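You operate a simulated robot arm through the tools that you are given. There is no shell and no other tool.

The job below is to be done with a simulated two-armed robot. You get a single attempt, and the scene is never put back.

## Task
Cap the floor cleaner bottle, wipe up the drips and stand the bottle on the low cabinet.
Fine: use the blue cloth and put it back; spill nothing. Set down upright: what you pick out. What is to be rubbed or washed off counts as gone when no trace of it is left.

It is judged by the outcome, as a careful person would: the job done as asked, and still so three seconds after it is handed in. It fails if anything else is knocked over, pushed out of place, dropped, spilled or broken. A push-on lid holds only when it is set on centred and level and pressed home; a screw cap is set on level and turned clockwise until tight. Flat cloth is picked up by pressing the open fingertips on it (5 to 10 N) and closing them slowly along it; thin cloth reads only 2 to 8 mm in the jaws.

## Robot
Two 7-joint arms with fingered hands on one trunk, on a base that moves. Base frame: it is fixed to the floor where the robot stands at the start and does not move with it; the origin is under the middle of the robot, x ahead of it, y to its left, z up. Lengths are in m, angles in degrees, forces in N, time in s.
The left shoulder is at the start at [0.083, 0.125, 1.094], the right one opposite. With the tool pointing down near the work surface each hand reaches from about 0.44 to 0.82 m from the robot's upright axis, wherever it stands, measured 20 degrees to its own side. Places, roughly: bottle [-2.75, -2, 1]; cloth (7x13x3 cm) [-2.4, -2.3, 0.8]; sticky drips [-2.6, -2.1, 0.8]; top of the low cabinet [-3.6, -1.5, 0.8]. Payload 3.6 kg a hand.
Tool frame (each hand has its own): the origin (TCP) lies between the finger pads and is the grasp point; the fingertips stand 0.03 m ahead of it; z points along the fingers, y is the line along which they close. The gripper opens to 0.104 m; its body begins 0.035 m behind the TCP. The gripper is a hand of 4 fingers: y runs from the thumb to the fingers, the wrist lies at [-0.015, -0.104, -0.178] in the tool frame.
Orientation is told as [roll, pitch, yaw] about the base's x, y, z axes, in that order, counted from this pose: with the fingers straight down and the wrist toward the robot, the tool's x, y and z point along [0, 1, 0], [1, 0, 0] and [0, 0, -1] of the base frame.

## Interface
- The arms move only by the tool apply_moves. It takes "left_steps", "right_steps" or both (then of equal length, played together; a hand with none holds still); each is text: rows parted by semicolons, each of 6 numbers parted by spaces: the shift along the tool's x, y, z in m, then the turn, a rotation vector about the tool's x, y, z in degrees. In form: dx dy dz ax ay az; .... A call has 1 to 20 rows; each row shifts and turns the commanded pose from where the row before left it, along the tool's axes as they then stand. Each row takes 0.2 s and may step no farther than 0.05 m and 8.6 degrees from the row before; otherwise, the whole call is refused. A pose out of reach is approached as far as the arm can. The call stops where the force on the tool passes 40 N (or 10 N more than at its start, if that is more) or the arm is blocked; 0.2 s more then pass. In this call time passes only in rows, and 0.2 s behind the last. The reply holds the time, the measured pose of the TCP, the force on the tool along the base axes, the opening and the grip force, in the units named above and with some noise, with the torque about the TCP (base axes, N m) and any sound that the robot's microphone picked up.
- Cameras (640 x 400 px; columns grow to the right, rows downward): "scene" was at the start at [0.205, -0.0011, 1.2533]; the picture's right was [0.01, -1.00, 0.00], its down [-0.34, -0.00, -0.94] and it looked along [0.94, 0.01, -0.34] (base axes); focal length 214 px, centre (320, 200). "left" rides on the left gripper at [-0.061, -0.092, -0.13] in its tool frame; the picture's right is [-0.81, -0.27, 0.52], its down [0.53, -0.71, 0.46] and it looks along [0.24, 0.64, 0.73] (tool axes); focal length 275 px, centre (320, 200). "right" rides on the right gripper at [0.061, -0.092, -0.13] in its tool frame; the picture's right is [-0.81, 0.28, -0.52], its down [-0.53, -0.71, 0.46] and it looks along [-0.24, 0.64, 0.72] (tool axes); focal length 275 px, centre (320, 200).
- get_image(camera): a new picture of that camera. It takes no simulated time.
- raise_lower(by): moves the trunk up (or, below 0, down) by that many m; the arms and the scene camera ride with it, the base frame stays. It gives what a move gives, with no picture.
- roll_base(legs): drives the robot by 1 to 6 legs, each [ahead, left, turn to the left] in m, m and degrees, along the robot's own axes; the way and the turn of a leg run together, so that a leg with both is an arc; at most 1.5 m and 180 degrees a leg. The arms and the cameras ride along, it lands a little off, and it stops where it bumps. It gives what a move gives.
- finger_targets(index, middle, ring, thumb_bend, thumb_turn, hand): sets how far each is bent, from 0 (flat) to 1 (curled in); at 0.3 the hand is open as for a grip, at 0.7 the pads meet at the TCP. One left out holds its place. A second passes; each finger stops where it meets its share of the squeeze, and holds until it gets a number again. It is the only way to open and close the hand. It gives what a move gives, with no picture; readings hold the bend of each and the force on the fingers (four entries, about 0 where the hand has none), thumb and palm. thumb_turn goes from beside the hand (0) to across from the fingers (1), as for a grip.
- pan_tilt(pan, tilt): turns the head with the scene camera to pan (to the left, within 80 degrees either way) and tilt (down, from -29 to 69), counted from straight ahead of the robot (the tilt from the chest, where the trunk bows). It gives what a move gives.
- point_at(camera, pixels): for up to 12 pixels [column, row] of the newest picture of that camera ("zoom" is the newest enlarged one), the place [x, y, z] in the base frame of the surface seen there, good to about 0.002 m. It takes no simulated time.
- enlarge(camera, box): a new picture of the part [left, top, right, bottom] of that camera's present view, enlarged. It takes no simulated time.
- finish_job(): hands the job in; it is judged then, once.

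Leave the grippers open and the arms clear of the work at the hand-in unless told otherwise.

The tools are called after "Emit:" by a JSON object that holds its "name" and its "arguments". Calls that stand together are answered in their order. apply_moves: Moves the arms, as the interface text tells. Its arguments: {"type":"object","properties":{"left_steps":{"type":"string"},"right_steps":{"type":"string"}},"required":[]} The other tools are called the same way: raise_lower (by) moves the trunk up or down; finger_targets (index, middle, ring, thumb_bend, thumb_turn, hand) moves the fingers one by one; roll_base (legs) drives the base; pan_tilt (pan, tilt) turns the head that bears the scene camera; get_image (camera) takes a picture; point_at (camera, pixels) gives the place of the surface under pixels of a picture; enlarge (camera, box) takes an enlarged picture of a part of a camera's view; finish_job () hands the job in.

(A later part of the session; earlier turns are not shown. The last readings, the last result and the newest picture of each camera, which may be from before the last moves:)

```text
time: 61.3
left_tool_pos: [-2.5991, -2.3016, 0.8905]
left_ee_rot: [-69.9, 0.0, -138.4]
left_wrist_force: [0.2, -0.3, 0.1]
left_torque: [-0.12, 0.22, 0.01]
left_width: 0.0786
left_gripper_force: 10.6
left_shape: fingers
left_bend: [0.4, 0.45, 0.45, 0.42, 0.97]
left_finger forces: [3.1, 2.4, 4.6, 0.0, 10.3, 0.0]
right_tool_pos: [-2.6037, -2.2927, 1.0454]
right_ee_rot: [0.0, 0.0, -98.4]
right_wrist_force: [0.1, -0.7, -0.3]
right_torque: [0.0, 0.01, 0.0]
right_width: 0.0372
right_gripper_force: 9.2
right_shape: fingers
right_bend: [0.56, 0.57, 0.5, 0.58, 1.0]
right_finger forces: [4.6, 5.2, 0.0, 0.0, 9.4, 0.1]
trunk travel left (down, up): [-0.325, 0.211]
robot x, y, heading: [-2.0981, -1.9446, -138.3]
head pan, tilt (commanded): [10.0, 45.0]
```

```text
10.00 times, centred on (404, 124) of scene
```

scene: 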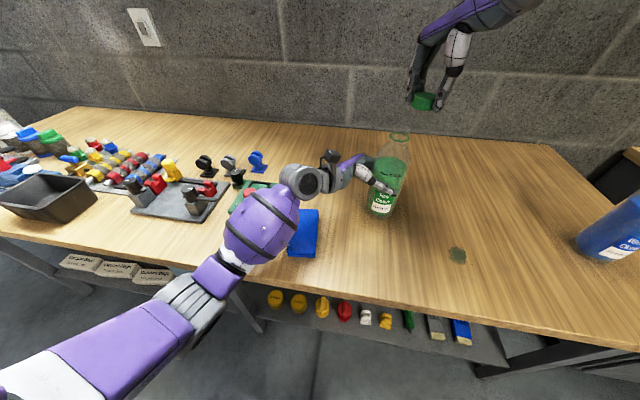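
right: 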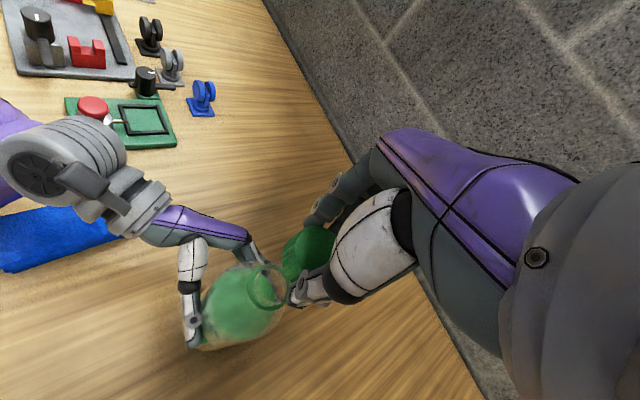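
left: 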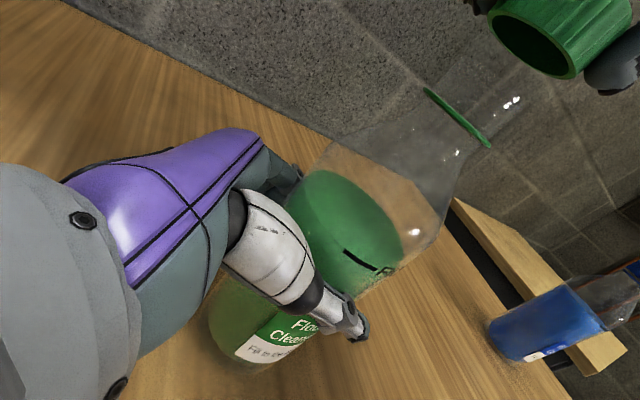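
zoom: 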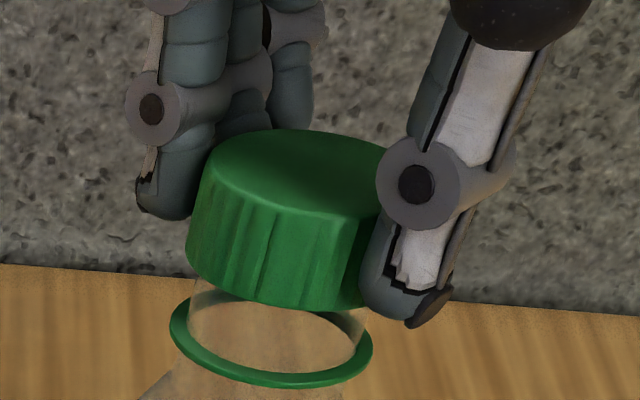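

The cap goes down over the neck freely. I'll continue 2 mm at a time.

Emit:
{"name": "apply_moves", "arguments": {"right_steps": "0 0 0.002 0 0 0; 0 0 0.002 0 0 0"}}

Emit:
{"name": "apply_moves", "arguments": {"right_steps": "0 0 0.002 0 0 0"}}

Emit:
{"name": "enlarge", "arguments": {"camera": "scene", "box": [372, 104, 436, 144]}}

```text
time: 61.9
left_tool_pos: [-2.5988, -2.3013, 0.8917]
left_ee_rot: [-69.9, 0.0, -138.4]
left_wrist_force: [0.3, -0.4, 0.6]
left_torque: [-0.13, 0.15, 0.01]
left_width: 0.0786
left_gripper_force: 10.0
left_shape: fingers
left_bend: [0.4, 0.45, 0.45, 0.42, 0.97]
left_finger forces: [3.2, 2.4, 4.6, 0.0, 10.3, 0.0]
right_tool_pos: [-2.6031, -2.2933, 1.0406]
right_ee_rot: [0.0, 0.0, -98.3]
right_wrist_force: [-0.2, -0.6, 0.6]
right_torque: [-0.03, 0.04, -0.01]
right_width: 0.0372
right_gripper_force: 9.3
right_shape: fingers
right_bend: [0.56, 0.57, 0.5, 0.58, 1.0]
right_finger forces: [4.7, 5.1, 0.0, 0.0, 9.3, 0.0]
trunk travel left (down, up): [-0.325, 0.211]
robot x, y, heading: [-2.1014, -1.9398, -138.1]
head pan, tilt (commanded): [10.0, 45.0]
```

```text
time: 62.3
left_tool_pos: [-2.5983, -2.3014, 0.8913]
left_ee_rot: [-70.1, 0.0, -138.4]
left_wrist_force: [0.1, 0.2, -0.1]
left_torque: [-0.16, 0.23, 0.0]
left_width: 0.0784
left_gripper_force: 10.2
left_shape: fingers
left_bend: [0.4, 0.45, 0.45, 0.42, 0.97]
left_finger forces: [3.1, 2.4, 4.7, 0.0, 10.2, 0.1]
right_tool_pos: [-2.6037, -2.2927, 1.0385]
right_ee_rot: [-0.1, 0.0, -98.4]
right_wrist_force: [-0.2, 0.5, -0.5]
right_torque: [-0.04, 0.0, 0.01]
right_width: 0.0372
right_gripper_force: 9.9
right_shape: fingers
right_bend: [0.56, 0.57, 0.5, 0.58, 1.0]
right_finger forces: [4.6, 5.2, 0.1, 0.1, 9.4, 0.0]
trunk travel left (down, up): [-0.325, 0.211]
robot x, y, heading: [-2.1004, -1.9407, -138.3]
head pan, tilt (commanded): [10.0, 45.0]
```

```text
10.00 times, centred on (404, 124) of scene
```

zoom: 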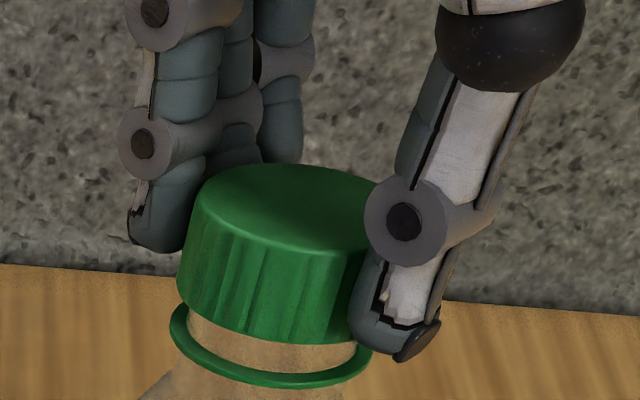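

Still free, with about 6 mm left to the collar. I'll go on in 1-2 mm steps until there's light contact.

Emit:
{"name": "apply_moves", "arguments": {"right_steps": "0 0 0.0015 0 0 0; 0 0 0.0015 0 0 0"}}

Emit:
{"name": "apply_moves", "arguments": {"right_steps": "0 0 0.001 0 0 0"}}

Emit:
{"name": "enlarge", "arguments": {"camera": "scene", "box": [372, 104, 436, 144]}}

```text
time: 62.9
left_tool_pos: [-2.6, -2.302, 0.8909]
left_ee_rot: [-70.1, 0.0, -138.4]
left_wrist_force: [2.5, -0.2, 0.5]
left_torque: [-0.14, 0.22, 0.03]
left_width: 0.0784
left_gripper_force: 10.3
left_shape: fingers
left_bend: [0.4, 0.45, 0.45, 0.42, 0.97]
left_finger forces: [3.0, 2.1, 4.4, 0.1, 10.9, 0.1]
right_tool_pos: [-2.603, -2.2926, 1.0365]
right_ee_rot: [-0.1, -0.1, -98.4]
right_wrist_force: [-1.3, -0.2, 0.7]
right_torque: [-0.06, 0.1, 0.01]
right_width: 0.0374
right_gripper_force: 8.9
right_shape: fingers
right_bend: [0.56, 0.57, 0.5, 0.58, 1.0]
right_finger forces: [4.4, 5.6, 0.1, 0.1, 9.4, 0.1]
trunk travel left (down, up): [-0.325, 0.211]
robot x, y, heading: [-2.0987, -1.9431, -138.6]
head pan, tilt (commanded): [10.0, 45.0]
```

```text
time: 63.3
left_tool_pos: [-2.5983, -2.3013, 0.8912]
left_ee_rot: [-70.0, 0.1, -138.3]
left_wrist_force: [2.1, 0.0, 0.1]
left_torque: [-0.14, 0.22, 0.04]
left_width: 0.0783
left_gripper_force: 10.0
left_shape: fingers
left_bend: [0.4, 0.45, 0.45, 0.42, 0.97]
left_finger forces: [2.9, 2.2, 4.6, 0.0, 10.9, 0.0]
right_tool_pos: [-2.603, -2.2918, 1.0368]
right_ee_rot: [-0.1, -0.1, -98.3]
right_wrist_force: [-0.4, 0.0, 5.0]
right_torque: [-0.16, 0.03, -0.01]
right_width: 0.037
right_gripper_force: 9.5
right_shape: fingers
right_bend: [0.56, 0.57, 0.5, 0.58, 1.0]
right_finger forces: [4.4, 5.8, 0.0, 0.0, 9.8, 0.1]
trunk travel left (down, up): [-0.325, 0.211]
robot x, y, heading: [-2.0977, -1.9413, -138.4]
head pan, tilt (commanded): [10.0, 45.0]
```

```text
10.00 times, centred on (404, 124) of scene
```

zoom: 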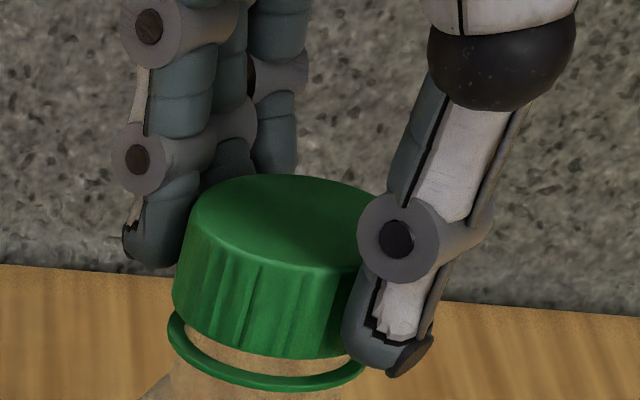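

Light contact: 5 N upward on the cap, resting on the thread, level. I'll start turning clockwise (positive about the tool's down axis), 24° first with a slight follow-down.

Emit:
{"name": "apply_moves", "arguments": {"right_steps": "0.0001 0.0004 0.0001 0 0 8; 0.0001 0.0004 0.0001 0 0 8; 0.0001 0.0004 0.0001 0 0 8"}}

Emit:
{"name": "enlarge", "arguments": {"camera": "scene", "box": [340, 90, 452, 160]}}

```text
time: 64.1
left_tool_pos: [-2.5993, -2.3007, 0.89]
left_ee_rot: [-70.0, 0.1, -138.3]
left_wrist_force: [-0.1, 0.0, 0.6]
left_torque: [-0.11, 0.16, 0.02]
left_width: 0.0785
left_gripper_force: 10.2
left_shape: fingers
left_bend: [0.4, 0.45, 0.45, 0.42, 0.97]
left_finger forces: [3.1, 2.3, 4.8, 0.0, 10.4, 0.0]
right_tool_pos: [-2.6033, -2.2939, 1.0353]
right_ee_rot: [0.0, -0.1, -122.5]
right_wrist_force: [0.2, -0.8, 7.1]
right_torque: [-0.08, 0.03, 0.02]
right_width: 0.0371
right_gripper_force: 10.1
right_shape: fingers
right_bend: [0.57, 0.57, 0.5, 0.58, 1.0]
right_finger forces: [4.8, 6.0, 0.0, 0.0, 10.3, 0.0]
trunk travel left (down, up): [-0.325, 0.211]
robot x, y, heading: [-2.099, -1.9443, -138.6]
head pan, tilt (commanded): [10.0, 45.0]
```

```text
5.71 times, centred on (396, 125) of scene
```

zoom: 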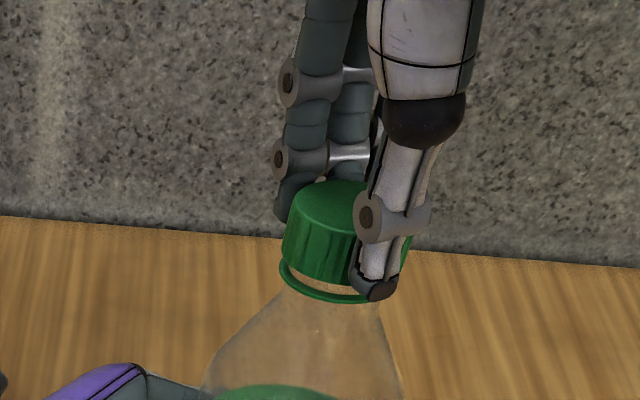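

The cap turns easily (7 N down, hardly any torque). I'll turn another 8°, close to where this arm pose ends.

Emit:
{"name": "apply_moves", "arguments": {"right_steps": "0.0001 0.0004 0.0001 0 0 8"}}

```text
time: 64.5
left_tool_pos: [-2.5994, -2.301, 0.8914]
left_ee_rot: [-70.1, 0.1, -138.4]
left_wrist_force: [-2.8, 0.6, -0.5]
left_torque: [-0.14, 0.21, 0.04]
left_width: 0.0779
left_gripper_force: 10.1
left_shape: fingers
left_bend: [0.4, 0.45, 0.45, 0.42, 0.97]
left_finger forces: [3.2, 2.4, 4.9, 0.1, 9.2, 0.1]
right_tool_pos: [-2.606, -2.2925, 1.0337]
right_ee_rot: [0.1, -0.2, -130.5]
right_wrist_force: [2.5, -1.6, 8.6]
right_torque: [-0.11, 0.04, 0.04]
right_width: 0.0371
right_gripper_force: 10.4
right_shape: fingers
right_bend: [0.56, 0.57, 0.5, 0.58, 1.0]
right_finger forces: [5.5, 5.5, 0.1, 0.1, 10.2, 0.1]
trunk travel left (down, up): [-0.325, 0.211]
robot x, y, heading: [-2.1012, -1.9438, -138.6]
head pan, tilt (commanded): [10.0, 45.0]
```

Torque is still tiny, so more turning is needed. I'll let go of the cap (fingers to a 6 cm gap) and reset the hand for another stroke.

Emit:
{"name": "finger_targets", "arguments": {"hand": "right", "index": 0.46, "middle": 0.46, "ring": 0.46, "thumb_bend": 0.46}}

Emit:
{"name": "enlarge", "arguments": {"camera": "scene", "box": [364, 104, 428, 144]}}

```text
time: 65.5
left_tool_pos: [-2.5996, -2.3008, 0.8915]
left_ee_rot: [-70.0, 0.0, -138.4]
left_wrist_force: [0.4, 0.7, -0.4]
left_torque: [-0.08, 0.18, 0.02]
left_width: 0.0782
left_gripper_force: 9.2
left_shape: fingers
left_bend: [0.4, 0.45, 0.45, 0.42, 0.97]
left_finger forces: [3.3, 2.0, 4.2, 0.1, 9.9, 0.0]
right_tool_pos: [-2.6051, -2.2931, 1.0339]
right_ee_rot: [0.0, 0.1, -130.4]
right_wrist_force: [-0.3, 0.6, -0.1]
right_torque: [0.02, 0.01, -0.03]
right_width: 0.0616
right_gripper_force: 0.1
right_shape: fingers
right_bend: [0.46, 0.46, 0.46, 0.46, 1.0]
right_finger forces: [0.0, 0.0, 0.1, 0.0, 0.0, 0.0]
trunk travel left (down, up): [-0.325, 0.211]
robot x, y, heading: [-2.1034, -1.9429, -138.5]
head pan, tilt (commanded): [10.0, 45.0]
```

```text
10.00 times, centred on (396, 124) of scene
```

zoom: 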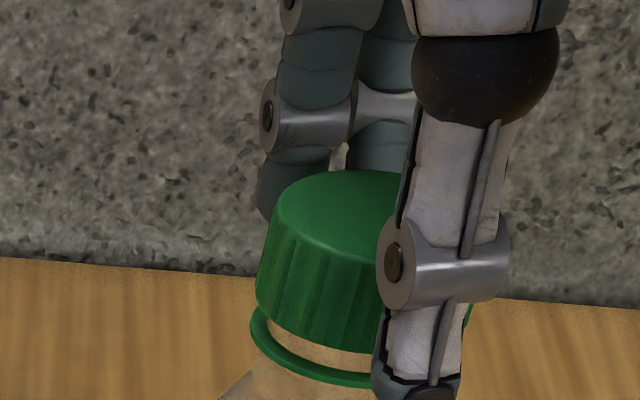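

The cap stays put, level. I'll turn the open hand back to the left by 80° around it, recentring a little.

Emit:
{"name": "apply_moves", "arguments": {"right_steps": "-0.0005 0.0015 0 0 0 -8; 0 0 0 0 0 -8; 0 0 0 0 0 -8; 0 0 0 0 0 -8; 0 0 0 0 0 -8; 0 0 0 0 0 -8; 0 0 0 0 0 -8; 0 0 0 0 0 -8; 0 0 0 0 0 -8; 0 0 0 0 0 -8"}}

Emit:
{"name": "get_image", "arguments": {"camera": "scene"}}

Emit:
{"name": "enlarge", "arguments": {"camera": "scene", "box": [340, 90, 452, 160]}}

```text
time: 67.2
left_tool_pos: [-2.5985, -2.3008, 0.8904]
left_ee_rot: [-70.0, -0.5, -138.5]
left_wrist_force: [16.4, 5.4, 0.3]
left_torque: [-0.77, 2.24, 1.16]
left_width: 0.0784
left_gripper_force: 9.7
left_shape: fingers
left_bend: [0.4, 0.45, 0.45, 0.42, 0.97]
left_finger forces: [3.4, 2.0, 4.0, 0.1, 9.9, 0.0]
right_tool_pos: [-2.4728, -2.2818, 1.0281]
right_ee_rot: [-1.7, -0.4, -74.1]
right_wrist_force: [-16.0, -6.4, 2.9]
right_torque: [-0.24, 0.39, -0.74]
right_width: 0.0656
right_gripper_force: 0.1
right_shape: fingers
right_bend: [0.43, 0.46, 0.46, 0.46, 0.99]
right_finger forces: [0.0, 0.1, 0.1, 0.1, 0.0, 0.0]
right hand out of reach, approached as far as the arm can: row 5, 6, 7, 8
trunk travel left (down, up): [-0.325, 0.211]
robot x, y, heading: [-2.1006, -1.9402, -138.6]
head pan, tilt (commanded): [10.0, 45.0]
stopped in row 8 (left hand): the force on the tool passed its limit at 62 N (the readings are from after the stop); the commanded pose is now the measured one
```

```text
taken
```

scene: 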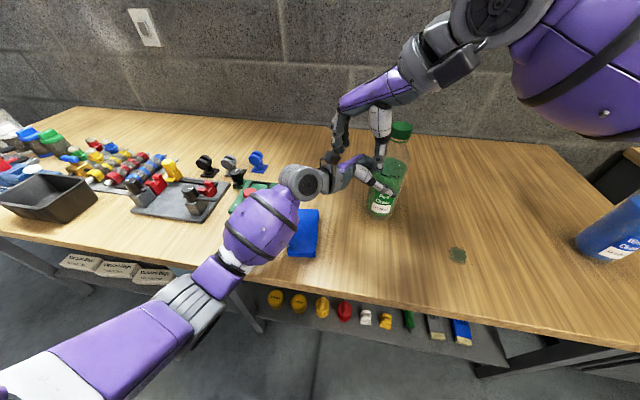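

```text
5.71 times, centred on (396, 125) of scene
```

zoom: 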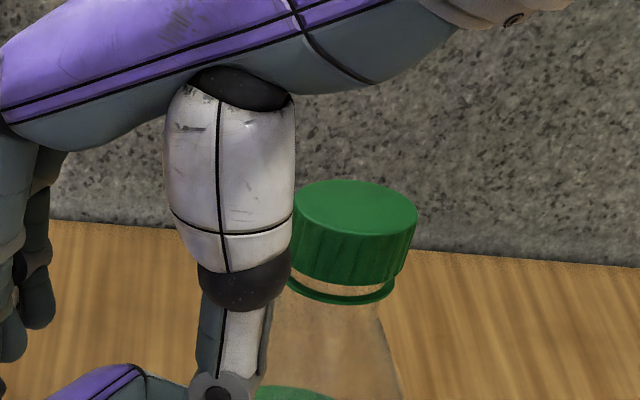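

The hand ran out of reach while turning, drifted back and pressed against the left hand's camera; the bottle and cap still stand (the cap is level, seen at zoom (355, 230)). I'll relieve the push by going 8 mm forward and then straight up.

Emit:
{"name": "apply_moves", "arguments": {"right_steps": "-0.0072 0.0035 0 0 0 0; 0 0 -0.01 0 0 0; 0 0 -0.02 0 0 0; 0 0 -0.03 0 0 0; 0 0 -0.04 0 0 0"}}

Emit:
{"name": "get_image", "arguments": {"camera": "scene"}}

Emit:
{"name": "enlarge", "arguments": {"camera": "scene", "box": [320, 100, 448, 180]}}

```text
time: 68.4
left_tool_pos: [-2.5988, -2.2999, 0.8914]
left_ee_rot: [-69.9, -0.4, -138.5]
left_wrist_force: [0.3, -0.1, 1.0]
left_torque: [-0.09, 0.14, 0.04]
left_width: 0.0783
left_gripper_force: 10.2
left_shape: fingers
left_bend: [0.4, 0.45, 0.45, 0.42, 0.97]
left_finger forces: [3.4, 2.1, 4.4, 0.0, 10.0, 0.0]
right_tool_pos: [-2.4589, -2.2652, 1.1223]
right_ee_rot: [-1.4, -0.3, -73.8]
right_wrist_force: [-0.2, 0.0, 0.6]
right_torque: [0.03, 0.02, -0.03]
right_width: 0.0623
right_gripper_force: 0.1
right_shape: fingers
right_bend: [0.46, 0.46, 0.46, 0.46, 0.99]
right_finger forces: [0.0, 0.0, 0.0, 0.0, 0.0, 0.0]
right hand out of reach, approached as far as the arm can: row 1, 4, 5
trunk travel left (down, up): [-0.325, 0.211]
robot x, y, heading: [-2.0977, -1.9374, -138.4]
head pan, tilt (commanded): [10.0, 45.0]
```

```text
taken
```

scene: 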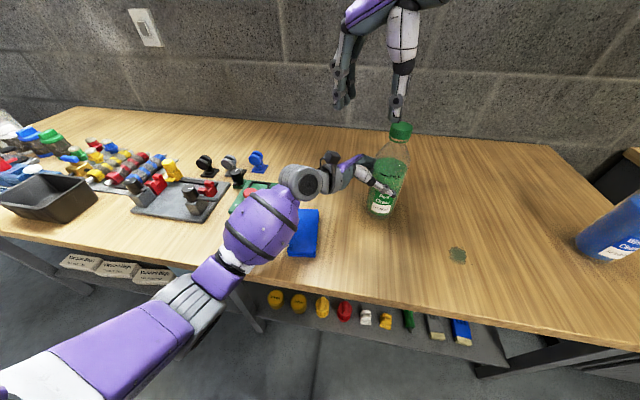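

```text
5.00 times, centred on (384, 140) of scene
```

zoom: 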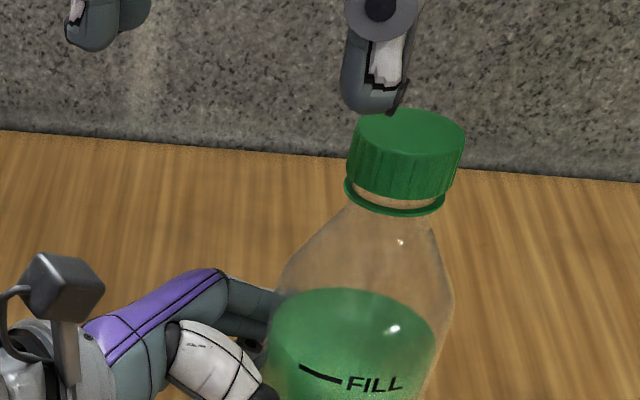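

Everything still stands, cap level on the neck and 3 mm above the collar. The right arm has little wrist range that close to my middle, so I'll move it right in the air and probe how far it can turn there, before choosing a better standing place.

Emit:
{"name": "apply_moves", "arguments": {"right_steps": "-0.028 -0.0333 0 0 0 0; -0.028 -0.0333 0 0 0 0; -0.028 -0.0333 0 0 0 0; -0.028 -0.0333 0 0 0 0; -0.028 -0.0333 0 0 0 0; -0.028 -0.0333 0 0 0 0"}}

```text
time: 69.8
left_tool_pos: [-2.5987, -2.3019, 0.8908]
left_ee_rot: [-70.0, -0.4, -138.4]
left_wrist_force: [1.0, -0.2, 0.1]
left_torque: [-0.07, 0.2, 0.03]
left_width: 0.0782
left_gripper_force: 9.9
left_shape: fingers
left_bend: [0.4, 0.45, 0.45, 0.42, 0.97]
left_finger forces: [3.3, 2.0, 4.3, 0.1, 10.0, 0.0]
right_tool_pos: [-2.4959, -2.121, 1.1183]
right_ee_rot: [-1.4, -0.2, -73.9]
right_wrist_force: [-0.2, -0.4, 0.3]
right_torque: [0.0, 0.0, -0.06]
right_width: 0.0625
right_gripper_force: 0.2
right_shape: fingers
right_bend: [0.46, 0.46, 0.46, 0.46, 0.99]
right_finger forces: [0.0, 0.0, 0.1, 0.1, 0.0, 0.0]
right hand out of reach, approached as far as the arm can: row 1, 2, 3, 4, 5, 6
trunk travel left (down, up): [-0.325, 0.211]
robot x, y, heading: [-2.0993, -1.9386, -138.3]
head pan, tilt (commanded): [10.0, 45.0]
```

At this turn (65° to the left) the reach is clearly poor. I'll turn the hand clockwise here in the air and see where it becomes reachable and how far it goes.

Emit:
{"name": "apply_moves", "arguments": {"right_steps": "0 0 0 0 0 8; 0 0 0 0 0 8; 0 0 0 0 0 8; 0 0 0 0 0 8; 0 0 0 0 0 8; 0 0 0 0 0 8; 0 0 0 0 0 8; 0 0 0 0 0 8"}}

Emit:
{"name": "apply_moves", "arguments": {"right_steps": "0 0 0 0 0 8; 0 0 0 0 0 8; 0 0 0 0 0 8; 0 0 0 0 0 8; 0 0 0 0 0 8; 0 0 0 0 0 8; 0 0 0 0 0 8; 0 0 0 0 0 8; 0 0 0 0 0 8; 0 0 0 0 0 8"}}

```text
time: 71.6
left_tool_pos: [-2.5983, -2.3009, 0.8901]
left_ee_rot: [-69.9, -0.4, -138.4]
left_wrist_force: [1.1, -0.5, -0.3]
left_torque: [-0.1, 0.17, -0.01]
left_width: 0.0782
left_gripper_force: 9.9
left_shape: fingers
left_bend: [0.4, 0.45, 0.45, 0.42, 0.97]
left_finger forces: [3.4, 2.1, 4.5, 0.1, 10.0, 0.0]
right_tool_pos: [-2.496, -2.121, 1.1193]
right_ee_rot: [-0.4, -1.4, -137.9]
right_wrist_force: [-0.4, -0.1, 0.3]
right_torque: [0.01, 0.0, -0.02]
right_width: 0.0624
right_gripper_force: 0.0
right_shape: fingers
right_bend: [0.46, 0.46, 0.46, 0.46, 0.99]
right_finger forces: [0.0, 0.0, 0.1, 0.0, 0.0, 0.1]
trunk travel left (down, up): [-0.325, 0.211]
robot x, y, heading: [-2.0963, -1.9441, -138.3]
head pan, tilt (commanded): [10.0, 45.0]
```

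```text
time: 73.8
left_tool_pos: [-2.5994, -2.3013, 0.8916]
left_ee_rot: [-69.9, -0.3, -138.4]
left_wrist_force: [0.5, -1.1, -0.1]
left_torque: [-0.08, 0.1, 0.05]
left_width: 0.0781
left_gripper_force: 9.8
left_shape: fingers
left_bend: [0.4, 0.45, 0.45, 0.42, 0.97]
left_finger forces: [3.3, 2.1, 4.4, 0.1, 9.9, 0.1]
right_tool_pos: [-2.5192, -2.0829, 1.1101]
right_ee_rot: [1.4, -0.6, 142.1]
right_wrist_force: [0.8, 0.3, -0.4]
right_torque: [0.01, -0.02, 0.02]
right_width: 0.0624
right_gripper_force: 0.0
right_shape: fingers
right_bend: [0.46, 0.46, 0.46, 0.46, 0.99]
right_finger forces: [0.0, 0.0, 0.0, 0.1, 0.0, 0.0]
right hand out of reach, approached as far as the arm can: row 7, 8, 9, 10
trunk travel left (down, up): [-0.325, 0.211]
robot x, y, heading: [-2.0978, -1.9417, -138.4]
head pan, tilt (commanded): [10.0, 45.0]
```

Here the hand turns from about 60° left to 50° right. Raising the trunk should bring the cap into the arms' better height range, and standing a bit farther left would help. For that the left hand must let go first; I'll open it.

Emit:
{"name": "finger_targets", "arguments": {"hand": "left", "index": 0.3, "middle": 0.3, "ring": 0.3, "thumb_bend": 0.3}}

Emit:
{"name": "enlarge", "arguments": {"camera": "scene", "box": [300, 110, 460, 210]}}

```text
time: 74.8
left_tool_pos: [-2.5975, -2.3021, 0.8908]
left_ee_rot: [-69.9, -0.4, -138.5]
left_wrist_force: [0.4, -0.7, -0.5]
left_torque: [0.02, 0.02, 0.01]
left_width: 0.1025
left_gripper_force: 0.0
left_shape: fingers
left_bend: [0.3, 0.3, 0.3, 0.3, 0.97]
left_finger forces: [0.0, 0.0, 0.1, 0.0, 0.0, 0.1]
right_tool_pos: [-2.518, -2.0835, 1.1101]
right_ee_rot: [1.4, -0.5, 142.3]
right_wrist_force: [-0.4, -0.1, -0.6]
right_torque: [-0.01, 0.02, 0.02]
right_width: 0.0622
right_gripper_force: 0.2
right_shape: fingers
right_bend: [0.46, 0.46, 0.46, 0.46, 0.99]
right_finger forces: [0.0, 0.1, 0.0, 0.0, 0.1, 0.1]
trunk travel left (down, up): [-0.325, 0.211]
robot x, y, heading: [-2.1028, -1.9435, -138.3]
head pan, tilt (commanded): [10.0, 45.0]
```

```text
4.00 times, centred on (380, 160) of scene
```

zoom: 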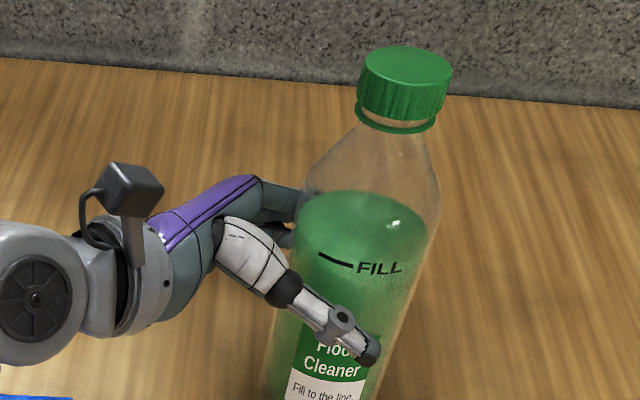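

Hand open; the bottle stands with its cap. I'll withdraw the left hand the way it came, 12 cm, in small steps.

Emit:
{"name": "apply_moves", "arguments": {"left_steps": "0.0015 0 -0.012 0 0 0; 0.0025 0 -0.0177 0 0 0; 0.0025 0 -0.0177 0 0 0; 0.0025 0 -0.0177 0 0 0; 0.0025 0 -0.0177 0 0 0; 0.0025 0 -0.0177 0 0 0; 0.0025 0 -0.0177 0 0 0; 0 0 -0.02 0 0 0"}}

Emit:
{"name": "get_image", "arguments": {"camera": "scene"}}

```text
time: 76.6
left_tool_pos: [-2.5082, -2.4007, 0.9237]
left_ee_rot: [-70.0, -0.4, -138.5]
left_wrist_force: [0.6, -0.5, -0.3]
left_torque: [0.0, 0.02, 0.01]
left_width: 0.1029
left_gripper_force: 0.0
left_shape: fingers
left_bend: [0.3, 0.3, 0.3, 0.3, 0.97]
left_finger forces: [0.0, 0.0, 0.0, 0.0, 0.0, 0.0]
right_tool_pos: [-2.5184, -2.0829, 1.1091]
right_ee_rot: [1.4, -0.6, 142.3]
right_wrist_force: [0.0, 0.3, 0.1]
right_torque: [0.01, 0.0, 0.03]
right_width: 0.0624
right_gripper_force: 0.0
right_shape: fingers
right_bend: [0.46, 0.46, 0.46, 0.46, 0.99]
right_finger forces: [0.0, 0.1, 0.0, 0.0, 0.1, 0.0]
trunk travel left (down, up): [-0.325, 0.211]
robot x, y, heading: [-2.0986, -1.9428, -138.4]
head pan, tilt (commanded): [10.0, 45.0]
```

```text
taken
```

scene: 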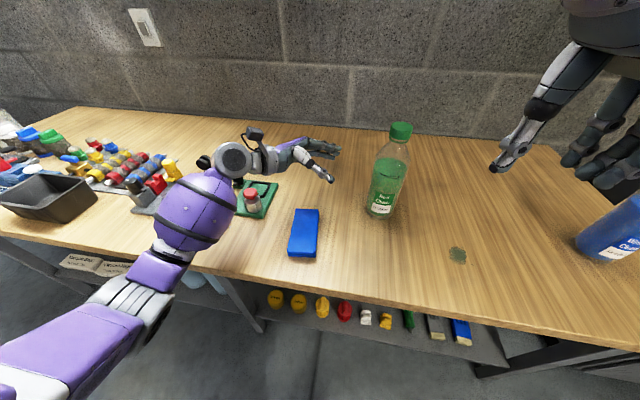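

The bottle stands free with its cap at (399, 132). I'll raise the trunk 0.2 m and slide the base 0.1 m to the left.

Emit:
{"name": "raise_lower", "arguments": {"by": 0.2}}

Emit:
{"name": "roll_base", "arguments": {"legs": [[0, 0.1, 0]]}}

Emit:
{"name": "get_image", "arguments": {"camera": "scene"}}

```text
time: 78.8
left_tool_pos: [-2.5078, -2.402, 1.1209]
left_ee_rot: [-69.9, -0.1, -138.6]
left_wrist_force: [0.1, 0.0, -0.7]
left_torque: [-0.01, 0.0, 0.02]
left_width: 0.1028
left_gripper_force: 0.1
left_shape: fingers
left_bend: [0.3, 0.3, 0.3, 0.3, 0.97]
left_finger forces: [0.0, 0.1, 0.0, 0.1, 0.1, 0.0]
right_tool_pos: [-2.4494, -2.0195, 1.4387]
right_ee_rot: [22.7, -4.5, 141.4]
right_wrist_force: [-0.3, 0.3, -0.3]
right_torque: [-0.03, 0.0, -0.01]
right_width: 0.0623
right_gripper_force: 0.1
right_shape: fingers
right_bend: [0.46, 0.46, 0.46, 0.46, 0.99]
right_finger forces: [0.0, 0.0, 0.0, 0.0, 0.1, 0.1]
trunk travel left (down, up): [-0.525, 0.011]
robot x, y, heading: [-2.1004, -1.9419, -138.4]
head pan, tilt (commanded): [10.0, 45.0]
```

```text
time: 80.3
left_tool_pos: [-2.443, -2.4753, 1.1231]
left_ee_rot: [-69.9, -0.4, -138.6]
left_wrist_force: [-0.6, -0.3, 0.7]
left_torque: [0.01, 0.01, 0.04]
left_width: 0.1028
left_gripper_force: 0.1
left_shape: fingers
left_bend: [0.3, 0.3, 0.3, 0.3, 0.97]
left_finger forces: [0.0, 0.0, 0.0, 0.1, 0.1, 0.1]
right_tool_pos: [-2.3823, -2.094, 1.4403]
right_ee_rot: [22.7, -4.4, 141.3]
right_wrist_force: [-0.2, -0.2, -0.1]
right_torque: [-0.02, -0.01, 0.01]
right_width: 0.0624
right_gripper_force: 0.1
right_shape: fingers
right_bend: [0.46, 0.46, 0.46, 0.46, 0.99]
right_finger forces: [0.0, 0.0, 0.0, 0.0, 0.0, 0.1]
trunk travel left (down, up): [-0.525, 0.011]
robot x, y, heading: [-2.0301, -2.0151, -138.5]
head pan, tilt (commanded): [10.0, 45.0]
```

```text
taken
```

scene: 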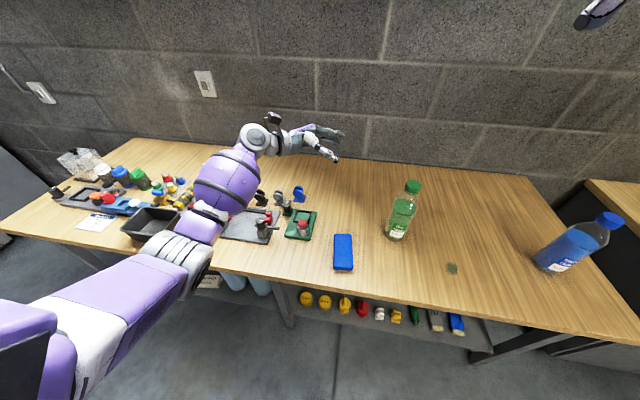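

The right hand has settled in a skewed pose ([22.7, -4.4, 141.3]) after being driven past its range. I'll bring it back upright with small turns, well above everything.

Emit:
{"name": "apply_moves", "arguments": {"right_steps": "0 0 0 0 -7.6 0; 0 0 0 0 -7.6 0; 0 0 0 0 -7.5 0; 0 0 0 4.4 0 0; 0 0 0 0 0 -8; 0 0 0 0 0 -8; 0 0 0 0 0 -8; 0 0 0 0 0 -8; 0 0 0 0 0 -8; 0 0 0 0 0 -8; 0 0 0 0 0 -8"}}

Emit:
{"name": "get_image", "arguments": {"camera": "scene"}}

```text
time: 82.7
left_tool_pos: [-2.4431, -2.477, 1.1245]
left_ee_rot: [-70.0, -0.3, -138.6]
left_wrist_force: [0.1, 0.2, -0.8]
left_torque: [-0.01, 0.0, 0.01]
left_width: 0.103
left_gripper_force: 0.2
left_shape: fingers
left_bend: [0.3, 0.3, 0.3, 0.3, 0.97]
left_finger forces: [0.0, 0.0, 0.0, 0.1, 0.0, 0.0]
right_tool_pos: [-2.4087, -2.0441, 1.4048]
right_ee_rot: [-0.1, 0.0, -162.7]
right_wrist_force: [0.1, 0.7, -0.2]
right_torque: [-0.01, -0.02, -0.01]
right_width: 0.0622
right_gripper_force: 0.0
right_shape: fingers
right_bend: [0.46, 0.46, 0.46, 0.46, 0.99]
right_finger forces: [0.0, 0.0, 0.0, 0.0, 0.0, 0.0]
right hand out of reach, approached as far as the arm can: row 1, 2, 3
trunk travel left (down, up): [-0.525, 0.011]
robot x, y, heading: [-2.035, -2.0142, -138.6]
head pan, tilt (commanded): [10.0, 45.0]
```

```text
taken
```

scene: 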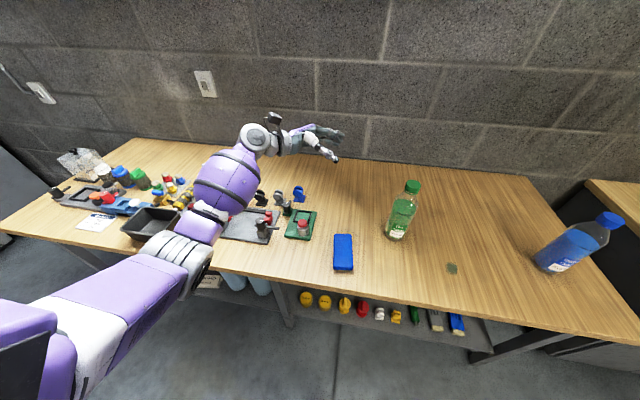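

The right hand is upright again. The bottle may have shifted by a hair on release, so I measure cap and collar anew.

Emit:
{"name": "enlarge", "arguments": {"camera": "scene", "box": [376, 168, 440, 208]}}

```text
10.00 times, centred on (408, 188) of scene
```

zoom: 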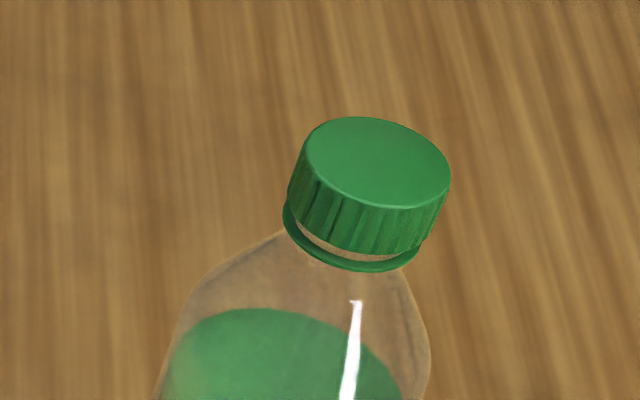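

Emit:
{"name": "point_at", "arguments": {"camera": "zoom", "pixels": [[308, 150], [335, 122], [375, 119], [420, 135], [447, 165], [440, 195], [405, 205], [355, 196], [320, 175], [378, 162], [350, 265], [290, 225]]}}

```text
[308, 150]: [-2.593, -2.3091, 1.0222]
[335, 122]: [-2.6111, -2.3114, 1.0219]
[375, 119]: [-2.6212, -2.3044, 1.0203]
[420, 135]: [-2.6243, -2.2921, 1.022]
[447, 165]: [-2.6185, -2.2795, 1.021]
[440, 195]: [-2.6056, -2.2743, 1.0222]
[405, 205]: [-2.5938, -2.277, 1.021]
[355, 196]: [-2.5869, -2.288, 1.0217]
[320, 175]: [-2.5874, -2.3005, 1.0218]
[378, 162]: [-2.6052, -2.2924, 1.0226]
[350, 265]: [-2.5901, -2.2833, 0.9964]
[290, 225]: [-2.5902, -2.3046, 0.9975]
```

The cap is centred at (-2.605, -2.293), top level at 1.0215. Now I take the right hand to a point 12 cm above it.

Emit:
{"name": "apply_moves", "arguments": {"right_steps": "0.0199 0.029 0.0294 0 0 0; 0.0199 0.029 0.0294 0 0 0; 0.0199 0.029 0.0294 0 0 0; 0.0199 0.029 0.0294 0 0 0; 0.0199 0.029 0.0294 0 0 0; 0.0199 0.029 0.0294 0 0 0; 0.0199 0.029 0.0294 0 0 0; 0.0199 0.029 0.0294 0 0 0; 0.0199 0.029 0.0294 0 0 0"}}

```text
time: 84.7
left_tool_pos: [-2.443, -2.4754, 1.1227]
left_ee_rot: [-69.8, -0.5, -138.6]
left_wrist_force: [0.3, 0.1, -0.3]
left_torque: [0.03, 0.0, -0.04]
left_width: 0.1029
left_gripper_force: 0.1
left_shape: fingers
left_bend: [0.3, 0.3, 0.3, 0.3, 0.97]
left_finger forces: [0.0, 0.1, 0.0, 0.0, 0.0, 0.1]
right_tool_pos: [-2.6046, -2.2806, 1.1429]
right_ee_rot: [0.1, -0.1, -162.7]
right_wrist_force: [1.1, -0.4, 0.2]
right_torque: [0.03, 0.0, 0.0]
right_width: 0.0623
right_gripper_force: 0.0
right_shape: fingers
right_bend: [0.46, 0.46, 0.46, 0.46, 0.99]
right_finger forces: [0.1, 0.0, 0.1, 0.0, 0.0, 0.0]
right hand out of reach, approached as far as the arm can: row 9
trunk travel left (down, up): [-0.525, 0.011]
robot x, y, heading: [-2.0334, -2.0179, -138.3]
head pan, tilt (commanded): [10.0, 45.0]
```

At 24° to the right it falls about 1 cm short. I'll turn left in steps here to map the usable range.

Emit:
{"name": "apply_moves", "arguments": {"right_steps": "0 0 0 0 0 -8; 0 0 0 0 0 -8; 0 0 0 0 0 -8; 0 0 0 0 0 -8; 0 0 0 0 0 -8; 0 0 0 0 0 -8; 0 0 0 0 0 -8; 0 0 0 0 0 -8; 0 0 0 0 0 -8; 0 0 0 0 0 -8; 0 0 0 0 0 -8; 0 0 0 0 0 -8"}}

```text
time: 87.3
left_tool_pos: [-2.4418, -2.4779, 1.124]
left_ee_rot: [-69.9, -0.4, -138.6]
left_wrist_force: [1.2, 0.4, -0.7]
left_torque: [0.01, -0.02, -0.01]
left_width: 0.1027
left_gripper_force: 0.0
left_shape: fingers
left_bend: [0.3, 0.3, 0.3, 0.3, 0.97]
left_finger forces: [0.0, 0.1, 0.0, 0.0, 0.0, 0.0]
right_tool_pos: [-2.3251, -2.2685, 1.105]
right_ee_rot: [-0.7, 0.0, -67.5]
right_wrist_force: [-0.7, -0.3, 0.6]
right_torque: [-0.01, 0.03, 0.0]
right_width: 0.0622
right_gripper_force: 0.0
right_shape: fingers
right_bend: [0.46, 0.46, 0.46, 0.46, 0.99]
right_finger forces: [0.0, 0.1, 0.1, 0.0, 0.0, 0.0]
right hand out of reach, approached as far as the arm can: row 7, 8, 9, 10, 11, 12
trunk travel left (down, up): [-0.525, 0.011]
robot x, y, heading: [-2.0348, -2.0204, -138.4]
head pan, tilt (commanded): [10.0, 45.0]
```

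The range is limited by distance: at 0.62 m ahead only about ±24°. Closer in it was ±50°, so I'll back the base off by 0.14 m and probe again.

Emit:
{"name": "roll_base", "arguments": {"legs": [[-0.14, 0, 0]]}}

Emit:
{"name": "apply_moves", "arguments": {"right_steps": "0 0 -0.02 0 0 8; 0 0 -0.02 0 0 8; 0 0 0 0 0 8; 0 0 0 0 0 8; 0 0 0 0 0 8; 0 0 0 0 0 8; 0 0 0 0 0 8; 0 0 0 0 0 8; 0 0 0 0 0 7"}}

```text
time: 88.7
left_tool_pos: [-2.3413, -2.3834, 1.122]
left_ee_rot: [-69.9, -0.4, -138.8]
left_wrist_force: [0.1, 0.5, 0.9]
left_torque: [0.02, 0.01, -0.01]
left_width: 0.1029
left_gripper_force: 0.1
left_shape: fingers
left_bend: [0.3, 0.3, 0.3, 0.3, 0.97]
left_finger forces: [0.0, 0.1, 0.0, 0.0, 0.1, 0.0]
right_tool_pos: [-2.2234, -2.1773, 1.104]
right_ee_rot: [-0.7, 0.0, -67.8]
right_wrist_force: [-0.1, -0.2, -0.4]
right_torque: [0.0, 0.02, -0.01]
right_width: 0.0622
right_gripper_force: 0.0
right_shape: fingers
right_bend: [0.46, 0.46, 0.46, 0.46, 0.99]
right_finger forces: [0.0, 0.0, 0.1, 0.0, 0.0, 0.0]
trunk travel left (down, up): [-0.525, 0.011]
robot x, y, heading: [-1.932, -1.9268, -138.3]
head pan, tilt (commanded): [10.0, 45.0]
```

```text
time: 90.7
left_tool_pos: [-2.3417, -2.385, 1.1228]
left_ee_rot: [-70.0, -0.4, -138.7]
left_wrist_force: [-0.2, -0.2, 0.5]
left_torque: [0.04, -0.01, -0.02]
left_width: 0.1028
left_gripper_force: 0.0
left_shape: fingers
left_bend: [0.3, 0.3, 0.3, 0.3, 0.97]
left_finger forces: [0.0, 0.0, 0.1, 0.0, 0.1, 0.0]
right_tool_pos: [-2.2274, -2.1406, 1.1597]
right_ee_rot: [-0.2, -0.5, -135.6]
right_wrist_force: [-0.4, -0.4, 0.2]
right_torque: [0.01, -0.03, -0.01]
right_width: 0.0626
right_gripper_force: 0.0
right_shape: fingers
right_bend: [0.46, 0.46, 0.46, 0.46, 0.99]
right_finger forces: [0.0, 0.0, 0.0, 0.1, 0.0, 0.0]
right hand out of reach, approached as far as the arm can: row 7, 8, 9
trunk travel left (down, up): [-0.525, 0.011]
robot x, y, heading: [-1.9302, -1.9269, -138.6]
head pan, tilt (commanded): [10.0, 45.0]
```

I misjudged the sign: I should come closer, not farther. Before driving nearer I'll look down at how much room there is between my base and the bench edge.

Emit:
{"name": "roll_base", "arguments": {"legs": [[0.14, 0, 0]]}}

Emit:
{"name": "pan_tilt", "arguments": {"pan": 0, "tilt": 69}}

Emit:
{"name": "get_image", "arguments": {"camera": "scene"}}

```text
time: 92.0
left_tool_pos: [-2.4477, -2.4761, 1.1242]
left_ee_rot: [-69.9, -0.4, -138.8]
left_wrist_force: [0.0, -0.1, -0.2]
left_torque: [0.02, -0.05, 0.0]
left_width: 0.1029
left_gripper_force: 0.1
left_shape: fingers
left_bend: [0.3, 0.3, 0.3, 0.3, 0.97]
left_finger forces: [0.1, 0.0, 0.0, 0.0, 0.0, 0.0]
right_tool_pos: [-2.3336, -2.2325, 1.159]
right_ee_rot: [-0.2, -0.6, -135.4]
right_wrist_force: [-0.2, 0.7, 0.4]
right_torque: [0.0, 0.0, 0.0]
right_width: 0.0624
right_gripper_force: 0.1
right_shape: fingers
right_bend: [0.46, 0.46, 0.46, 0.46, 0.99]
right_finger forces: [0.0, 0.0, 0.1, 0.0, 0.1, 0.0]
trunk travel left (down, up): [-0.525, 0.011]
robot x, y, heading: [-2.0352, -2.0192, -138.6]
head pan, tilt (commanded): [10.0, 45.0]
```

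```text
time: 92.9
left_tool_pos: [-2.4461, -2.476, 1.1241]
left_ee_rot: [-69.8, -0.4, -138.8]
left_wrist_force: [0.5, -0.7, 0.2]
left_torque: [-0.03, 0.04, -0.04]
left_width: 0.1027
left_gripper_force: 0.1
left_shape: fingers
left_bend: [0.3, 0.3, 0.3, 0.3, 0.97]
left_finger forces: [0.0, 0.0, 0.0, 0.0, 0.0, 0.0]
right_tool_pos: [-2.3332, -2.2316, 1.1575]
right_ee_rot: [-0.2, -0.6, -135.5]
right_wrist_force: [0.2, -0.7, -0.1]
right_torque: [-0.04, 0.01, 0.03]
right_width: 0.0624
right_gripper_force: 0.0
right_shape: fingers
right_bend: [0.46, 0.46, 0.46, 0.46, 0.99]
right_finger forces: [0.0, 0.0, 0.0, 0.0, 0.0, 0.0]
trunk travel left (down, up): [-0.525, 0.011]
robot x, y, heading: [-2.0374, -2.0207, -138.7]
head pan, tilt (commanded): [0.0, 68.8]
```

```text
taken
```

scene: 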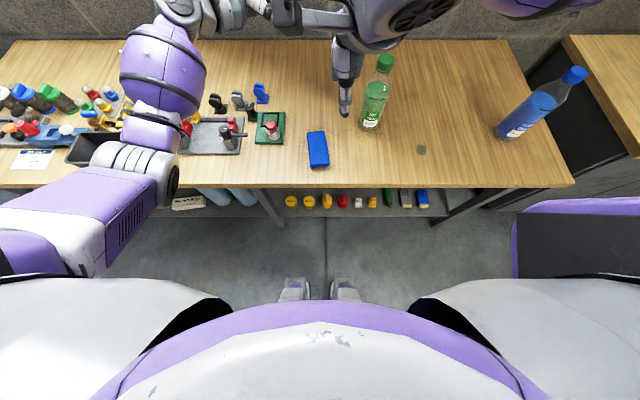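

I see my two feet at (292, 288) and (345, 288). I'll measure them against the bench front edge and the lower shelf.

Emit:
{"name": "point_at", "arguments": {"camera": "scene", "pixels": [[292, 280], [345, 280], [320, 187], [320, 217], [280, 225], [320, 305], [384, 62], [420, 150], [318, 150], [345, 115]]}}

```text
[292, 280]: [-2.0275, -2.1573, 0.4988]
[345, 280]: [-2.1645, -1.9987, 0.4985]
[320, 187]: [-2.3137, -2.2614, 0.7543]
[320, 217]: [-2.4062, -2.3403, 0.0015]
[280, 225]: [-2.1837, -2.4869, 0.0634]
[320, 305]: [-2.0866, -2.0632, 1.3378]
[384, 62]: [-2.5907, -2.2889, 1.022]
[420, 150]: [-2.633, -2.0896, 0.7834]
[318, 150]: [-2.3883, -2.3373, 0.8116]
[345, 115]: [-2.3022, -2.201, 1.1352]
```

The forms at z≈0.5 are my knees, 9 cm ahead of my axis. I'll check how far clear floor is visible in front of me to know how near I may drive.

Emit:
{"name": "point_at", "arguments": {"camera": "scene", "pixels": [[320, 240], [320, 260], [320, 275], [320, 290], [260, 270], [380, 270], [270, 285], [370, 285], [350, 215], [400, 215]]}}

```text
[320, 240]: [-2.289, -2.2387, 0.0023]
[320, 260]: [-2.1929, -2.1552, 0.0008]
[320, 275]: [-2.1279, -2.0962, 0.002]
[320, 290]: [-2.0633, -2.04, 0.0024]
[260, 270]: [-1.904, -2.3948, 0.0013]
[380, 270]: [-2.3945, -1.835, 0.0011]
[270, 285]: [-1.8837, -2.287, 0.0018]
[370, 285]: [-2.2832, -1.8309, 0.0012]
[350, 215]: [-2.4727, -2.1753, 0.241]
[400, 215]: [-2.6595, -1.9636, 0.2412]
```

Clear floor shows right up to my legs, and the shelf front is at about n=-3.29, so driving 0.13 m closer leaves some 17 cm of room. I'll do that.

Emit:
{"name": "roll_base", "arguments": {"legs": [[0.13, 0, 0]]}}

Emit:
{"name": "get_image", "arguments": {"camera": "scene"}}

```text
time: 94.1
left_tool_pos: [-2.541, -2.5571, 1.1226]
left_ee_rot: [-69.9, -0.4, -138.9]
left_wrist_force: [-0.2, -0.7, -0.6]
left_torque: [0.0, 0.01, -0.01]
left_width: 0.1027
left_gripper_force: 0.0
left_shape: fingers
left_bend: [0.3, 0.3, 0.3, 0.3, 0.97]
left_finger forces: [0.0, 0.0, 0.0, 0.0, 0.1, 0.0]
right_tool_pos: [-2.4276, -2.3136, 1.1583]
right_ee_rot: [-0.2, -0.5, -135.6]
right_wrist_force: [-0.2, -0.2, 0.9]
right_torque: [0.03, 0.01, 0.02]
right_width: 0.0624
right_gripper_force: 0.1
right_shape: fingers
right_bend: [0.46, 0.46, 0.46, 0.46, 0.99]
right_finger forces: [0.1, 0.1, 0.0, 0.0, 0.1, 0.0]
trunk travel left (down, up): [-0.525, 0.011]
robot x, y, heading: [-2.1315, -2.1019, -139.0]
head pan, tilt (commanded): [0.0, 68.8]
```

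```text
taken
```

scene: 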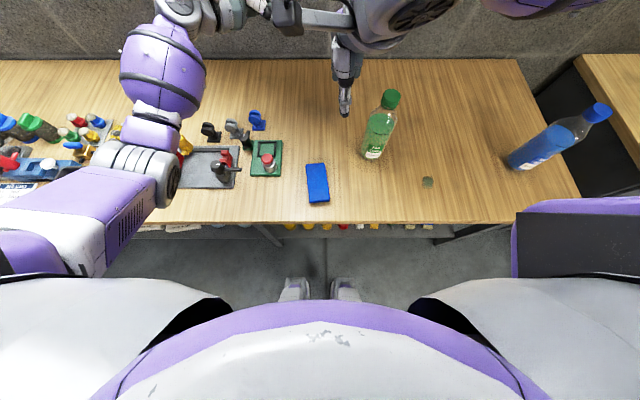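

Now the bottle is 0.48 m ahead and 0.17 m to the right. I bring the right hand above the cap again and probe its turning range there, in the air.

Emit:
{"name": "apply_moves", "arguments": {"right_steps": "-0.0347 0.0281 0.0045 0 0 0; -0.0347 0.0281 0.0045 0 0 0; -0.0347 0.0281 0.0045 0 0 0; -0.0347 0.0281 0.0045 0 0 0"}}

Emit:
{"name": "apply_moves", "arguments": {"right_steps": "0 0 0 0 0 -8; 0 0 0 0 0 -8; 0 0 0 0 0 -8; 0 0 0 0 0 -8; 0 0 0 0 0 -8; 0 0 0 0 0 -8; 0 0 0 0 0 -8; 0 0 0 0 0 -8"}}

```text
time: 95.1
left_tool_pos: [-2.542, -2.5582, 1.1235]
left_ee_rot: [-69.9, -0.4, -139.0]
left_wrist_force: [-0.8, -0.2, -0.7]
left_torque: [-0.05, -0.02, 0.03]
left_width: 0.1029
left_gripper_force: 0.1
left_shape: fingers
left_bend: [0.3, 0.3, 0.3, 0.3, 0.97]
left_finger forces: [0.0, 0.0, 0.0, 0.0, 0.1, 0.0]
right_tool_pos: [-2.6049, -2.2951, 1.1449]
right_ee_rot: [-0.2, -0.5, -135.6]
right_wrist_force: [0.0, 0.5, 0.0]
right_torque: [-0.02, 0.01, -0.01]
right_width: 0.0622
right_gripper_force: 0.0
right_shape: fingers
right_bend: [0.46, 0.46, 0.46, 0.46, 0.99]
right_finger forces: [0.0, 0.0, 0.1, 0.0, 0.1, 0.0]
trunk travel left (down, up): [-0.525, 0.011]
robot x, y, heading: [-2.1304, -2.1045, -138.8]
head pan, tilt (commanded): [0.0, 68.8]
```

```text
time: 96.9
left_tool_pos: [-2.5422, -2.5585, 1.1229]
left_ee_rot: [-69.8, -0.4, -138.9]
left_wrist_force: [0.0, -0.9, -0.2]
left_torque: [0.0, -0.01, 0.03]
left_width: 0.1028
left_gripper_force: 0.1
left_shape: fingers
left_bend: [0.3, 0.3, 0.3, 0.3, 0.97]
left_finger forces: [0.0, 0.1, 0.1, 0.0, 0.0, 0.0]
right_tool_pos: [-2.4525, -2.3207, 1.1141]
right_ee_rot: [-1.3, 0.0, -72.4]
right_wrist_force: [0.9, -0.2, 0.0]
right_torque: [-0.03, 0.0, 0.0]
right_width: 0.062
right_gripper_force: 0.0
right_shape: fingers
right_bend: [0.46, 0.46, 0.46, 0.46, 0.99]
right_finger forces: [0.0, 0.0, 0.0, 0.1, 0.0, 0.1]
right hand out of reach, approached as far as the arm can: row 5, 6, 7, 8
trunk travel left (down, up): [-0.525, 0.011]
robot x, y, heading: [-2.1295, -2.1001, -139.2]
head pan, tilt (commanded): [0.0, 68.8]
```

Left limit is about 35° (yaw ≈ -104). I'll return the hand to straight, go back above the cap, and probe the clockwise side.

Emit:
{"name": "apply_moves", "arguments": {"right_steps": "0 0 0 0 0 8; 0 0 0 0 0 8; 0 0 0 0 0 8; 0 0 0 0 0 8; 0 0 0 0 0 8; 0 0 0 0 0 8; 0 0 0 0 0 8; 0 0 0 0 0 8"}}

```text
time: 98.7
left_tool_pos: [-2.5419, -2.5585, 1.1226]
left_ee_rot: [-69.9, -0.4, -138.9]
left_wrist_force: [-0.5, -1.2, -0.9]
left_torque: [0.0, 0.05, -0.01]
left_width: 0.1027
left_gripper_force: 0.0
left_shape: fingers
left_bend: [0.3, 0.3, 0.3, 0.3, 0.97]
left_finger forces: [0.1, 0.0, 0.0, 0.1, 0.0, 0.1]
right_tool_pos: [-2.4532, -2.3212, 1.1154]
right_ee_rot: [-0.2, -0.6, -135.7]
right_wrist_force: [-0.4, 1.2, -0.2]
right_torque: [-0.01, -0.01, -0.03]
right_width: 0.0623
right_gripper_force: 0.1
right_shape: fingers
right_bend: [0.46, 0.46, 0.46, 0.46, 0.99]
right_finger forces: [0.0, 0.0, 0.0, 0.0, 0.0, 0.0]
trunk travel left (down, up): [-0.525, 0.011]
robot x, y, heading: [-2.1311, -2.0977, -138.7]
head pan, tilt (commanded): [0.0, 68.8]
```

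Emit:
{"name": "apply_moves", "arguments": {"right_steps": "-0.0316 0.0222 -0.0075 0 0 0; -0.0316 0.0222 -0.0075 0 0 0; -0.0316 0.0222 -0.0075 0 0 0; -0.0316 0.0222 -0.0075 0 0 0; 0 0 0 0 0 8; 0 0 0 0 0 8; 0 0 0 0 0 8; 0 0 0 0 0 8; 0 0 0 0 0 8; 0 0 0 0 0 8; 0 0 0 0 0 8; 0 0 0 0 0 8"}}

```text
time: 101.3
left_tool_pos: [-2.5406, -2.5571, 1.1215]
left_ee_rot: [-70.0, -0.3, -139.0]
left_wrist_force: [0.7, 0.6, -0.7]
left_torque: [0.0, 0.02, 0.01]
left_width: 0.1029
left_gripper_force: 0.1
left_shape: fingers
left_bend: [0.3, 0.3, 0.3, 0.3, 0.97]
left_finger forces: [0.1, 0.0, 0.0, 0.0, 0.0, 0.0]
right_tool_pos: [-2.6052, -2.29, 1.1473]
right_ee_rot: [0.5, -0.6, 160.4]
right_wrist_force: [0.0, -1.0, -0.3]
right_torque: [-0.02, -0.01, -0.04]
right_width: 0.0625
right_gripper_force: 0.1
right_shape: fingers
right_bend: [0.46, 0.46, 0.46, 0.46, 0.99]
right_finger forces: [0.0, 0.0, 0.0, 0.1, 0.1, 0.0]
trunk travel left (down, up): [-0.525, 0.011]
robot x, y, heading: [-2.1315, -2.1012, -138.9]
head pan, tilt (commanded): [0.0, 68.8]
```

All reachable down to 61° clockwise. Two more steps to see the limit.

Emit:
{"name": "apply_moves", "arguments": {"right_steps": "0 0 0 0 0 8; 0 0 0 0 0 8"}}

```text
time: 101.9
left_tool_pos: [-2.5409, -2.5592, 1.1243]
left_ee_rot: [-69.9, -0.4, -138.9]
left_wrist_force: [-0.1, 0.4, 0.9]
left_torque: [0.0, -0.01, -0.01]
left_width: 0.1028
left_gripper_force: 0.0
left_shape: fingers
left_bend: [0.3, 0.3, 0.3, 0.3, 0.97]
left_finger forces: [0.0, 0.0, 0.0, 0.1, 0.1, 0.1]
right_tool_pos: [-2.6095, -2.2666, 1.1487]
right_ee_rot: [0.6, -0.1, 144.4]
right_wrist_force: [-0.6, 0.0, 0.4]
right_torque: [0.01, 0.01, -0.02]
right_width: 0.0625
right_gripper_force: 0.0
right_shape: fingers
right_bend: [0.46, 0.46, 0.46, 0.46, 0.99]
right_finger forces: [0.0, 0.1, 0.0, 0.0, 0.0, 0.0]
right hand out of reach, approached as far as the arm can: row 1, 2
trunk travel left (down, up): [-0.525, 0.011]
robot x, y, heading: [-2.1278, -2.1021, -138.6]
head pan, tilt (commanded): [0.0, 68.8]
```

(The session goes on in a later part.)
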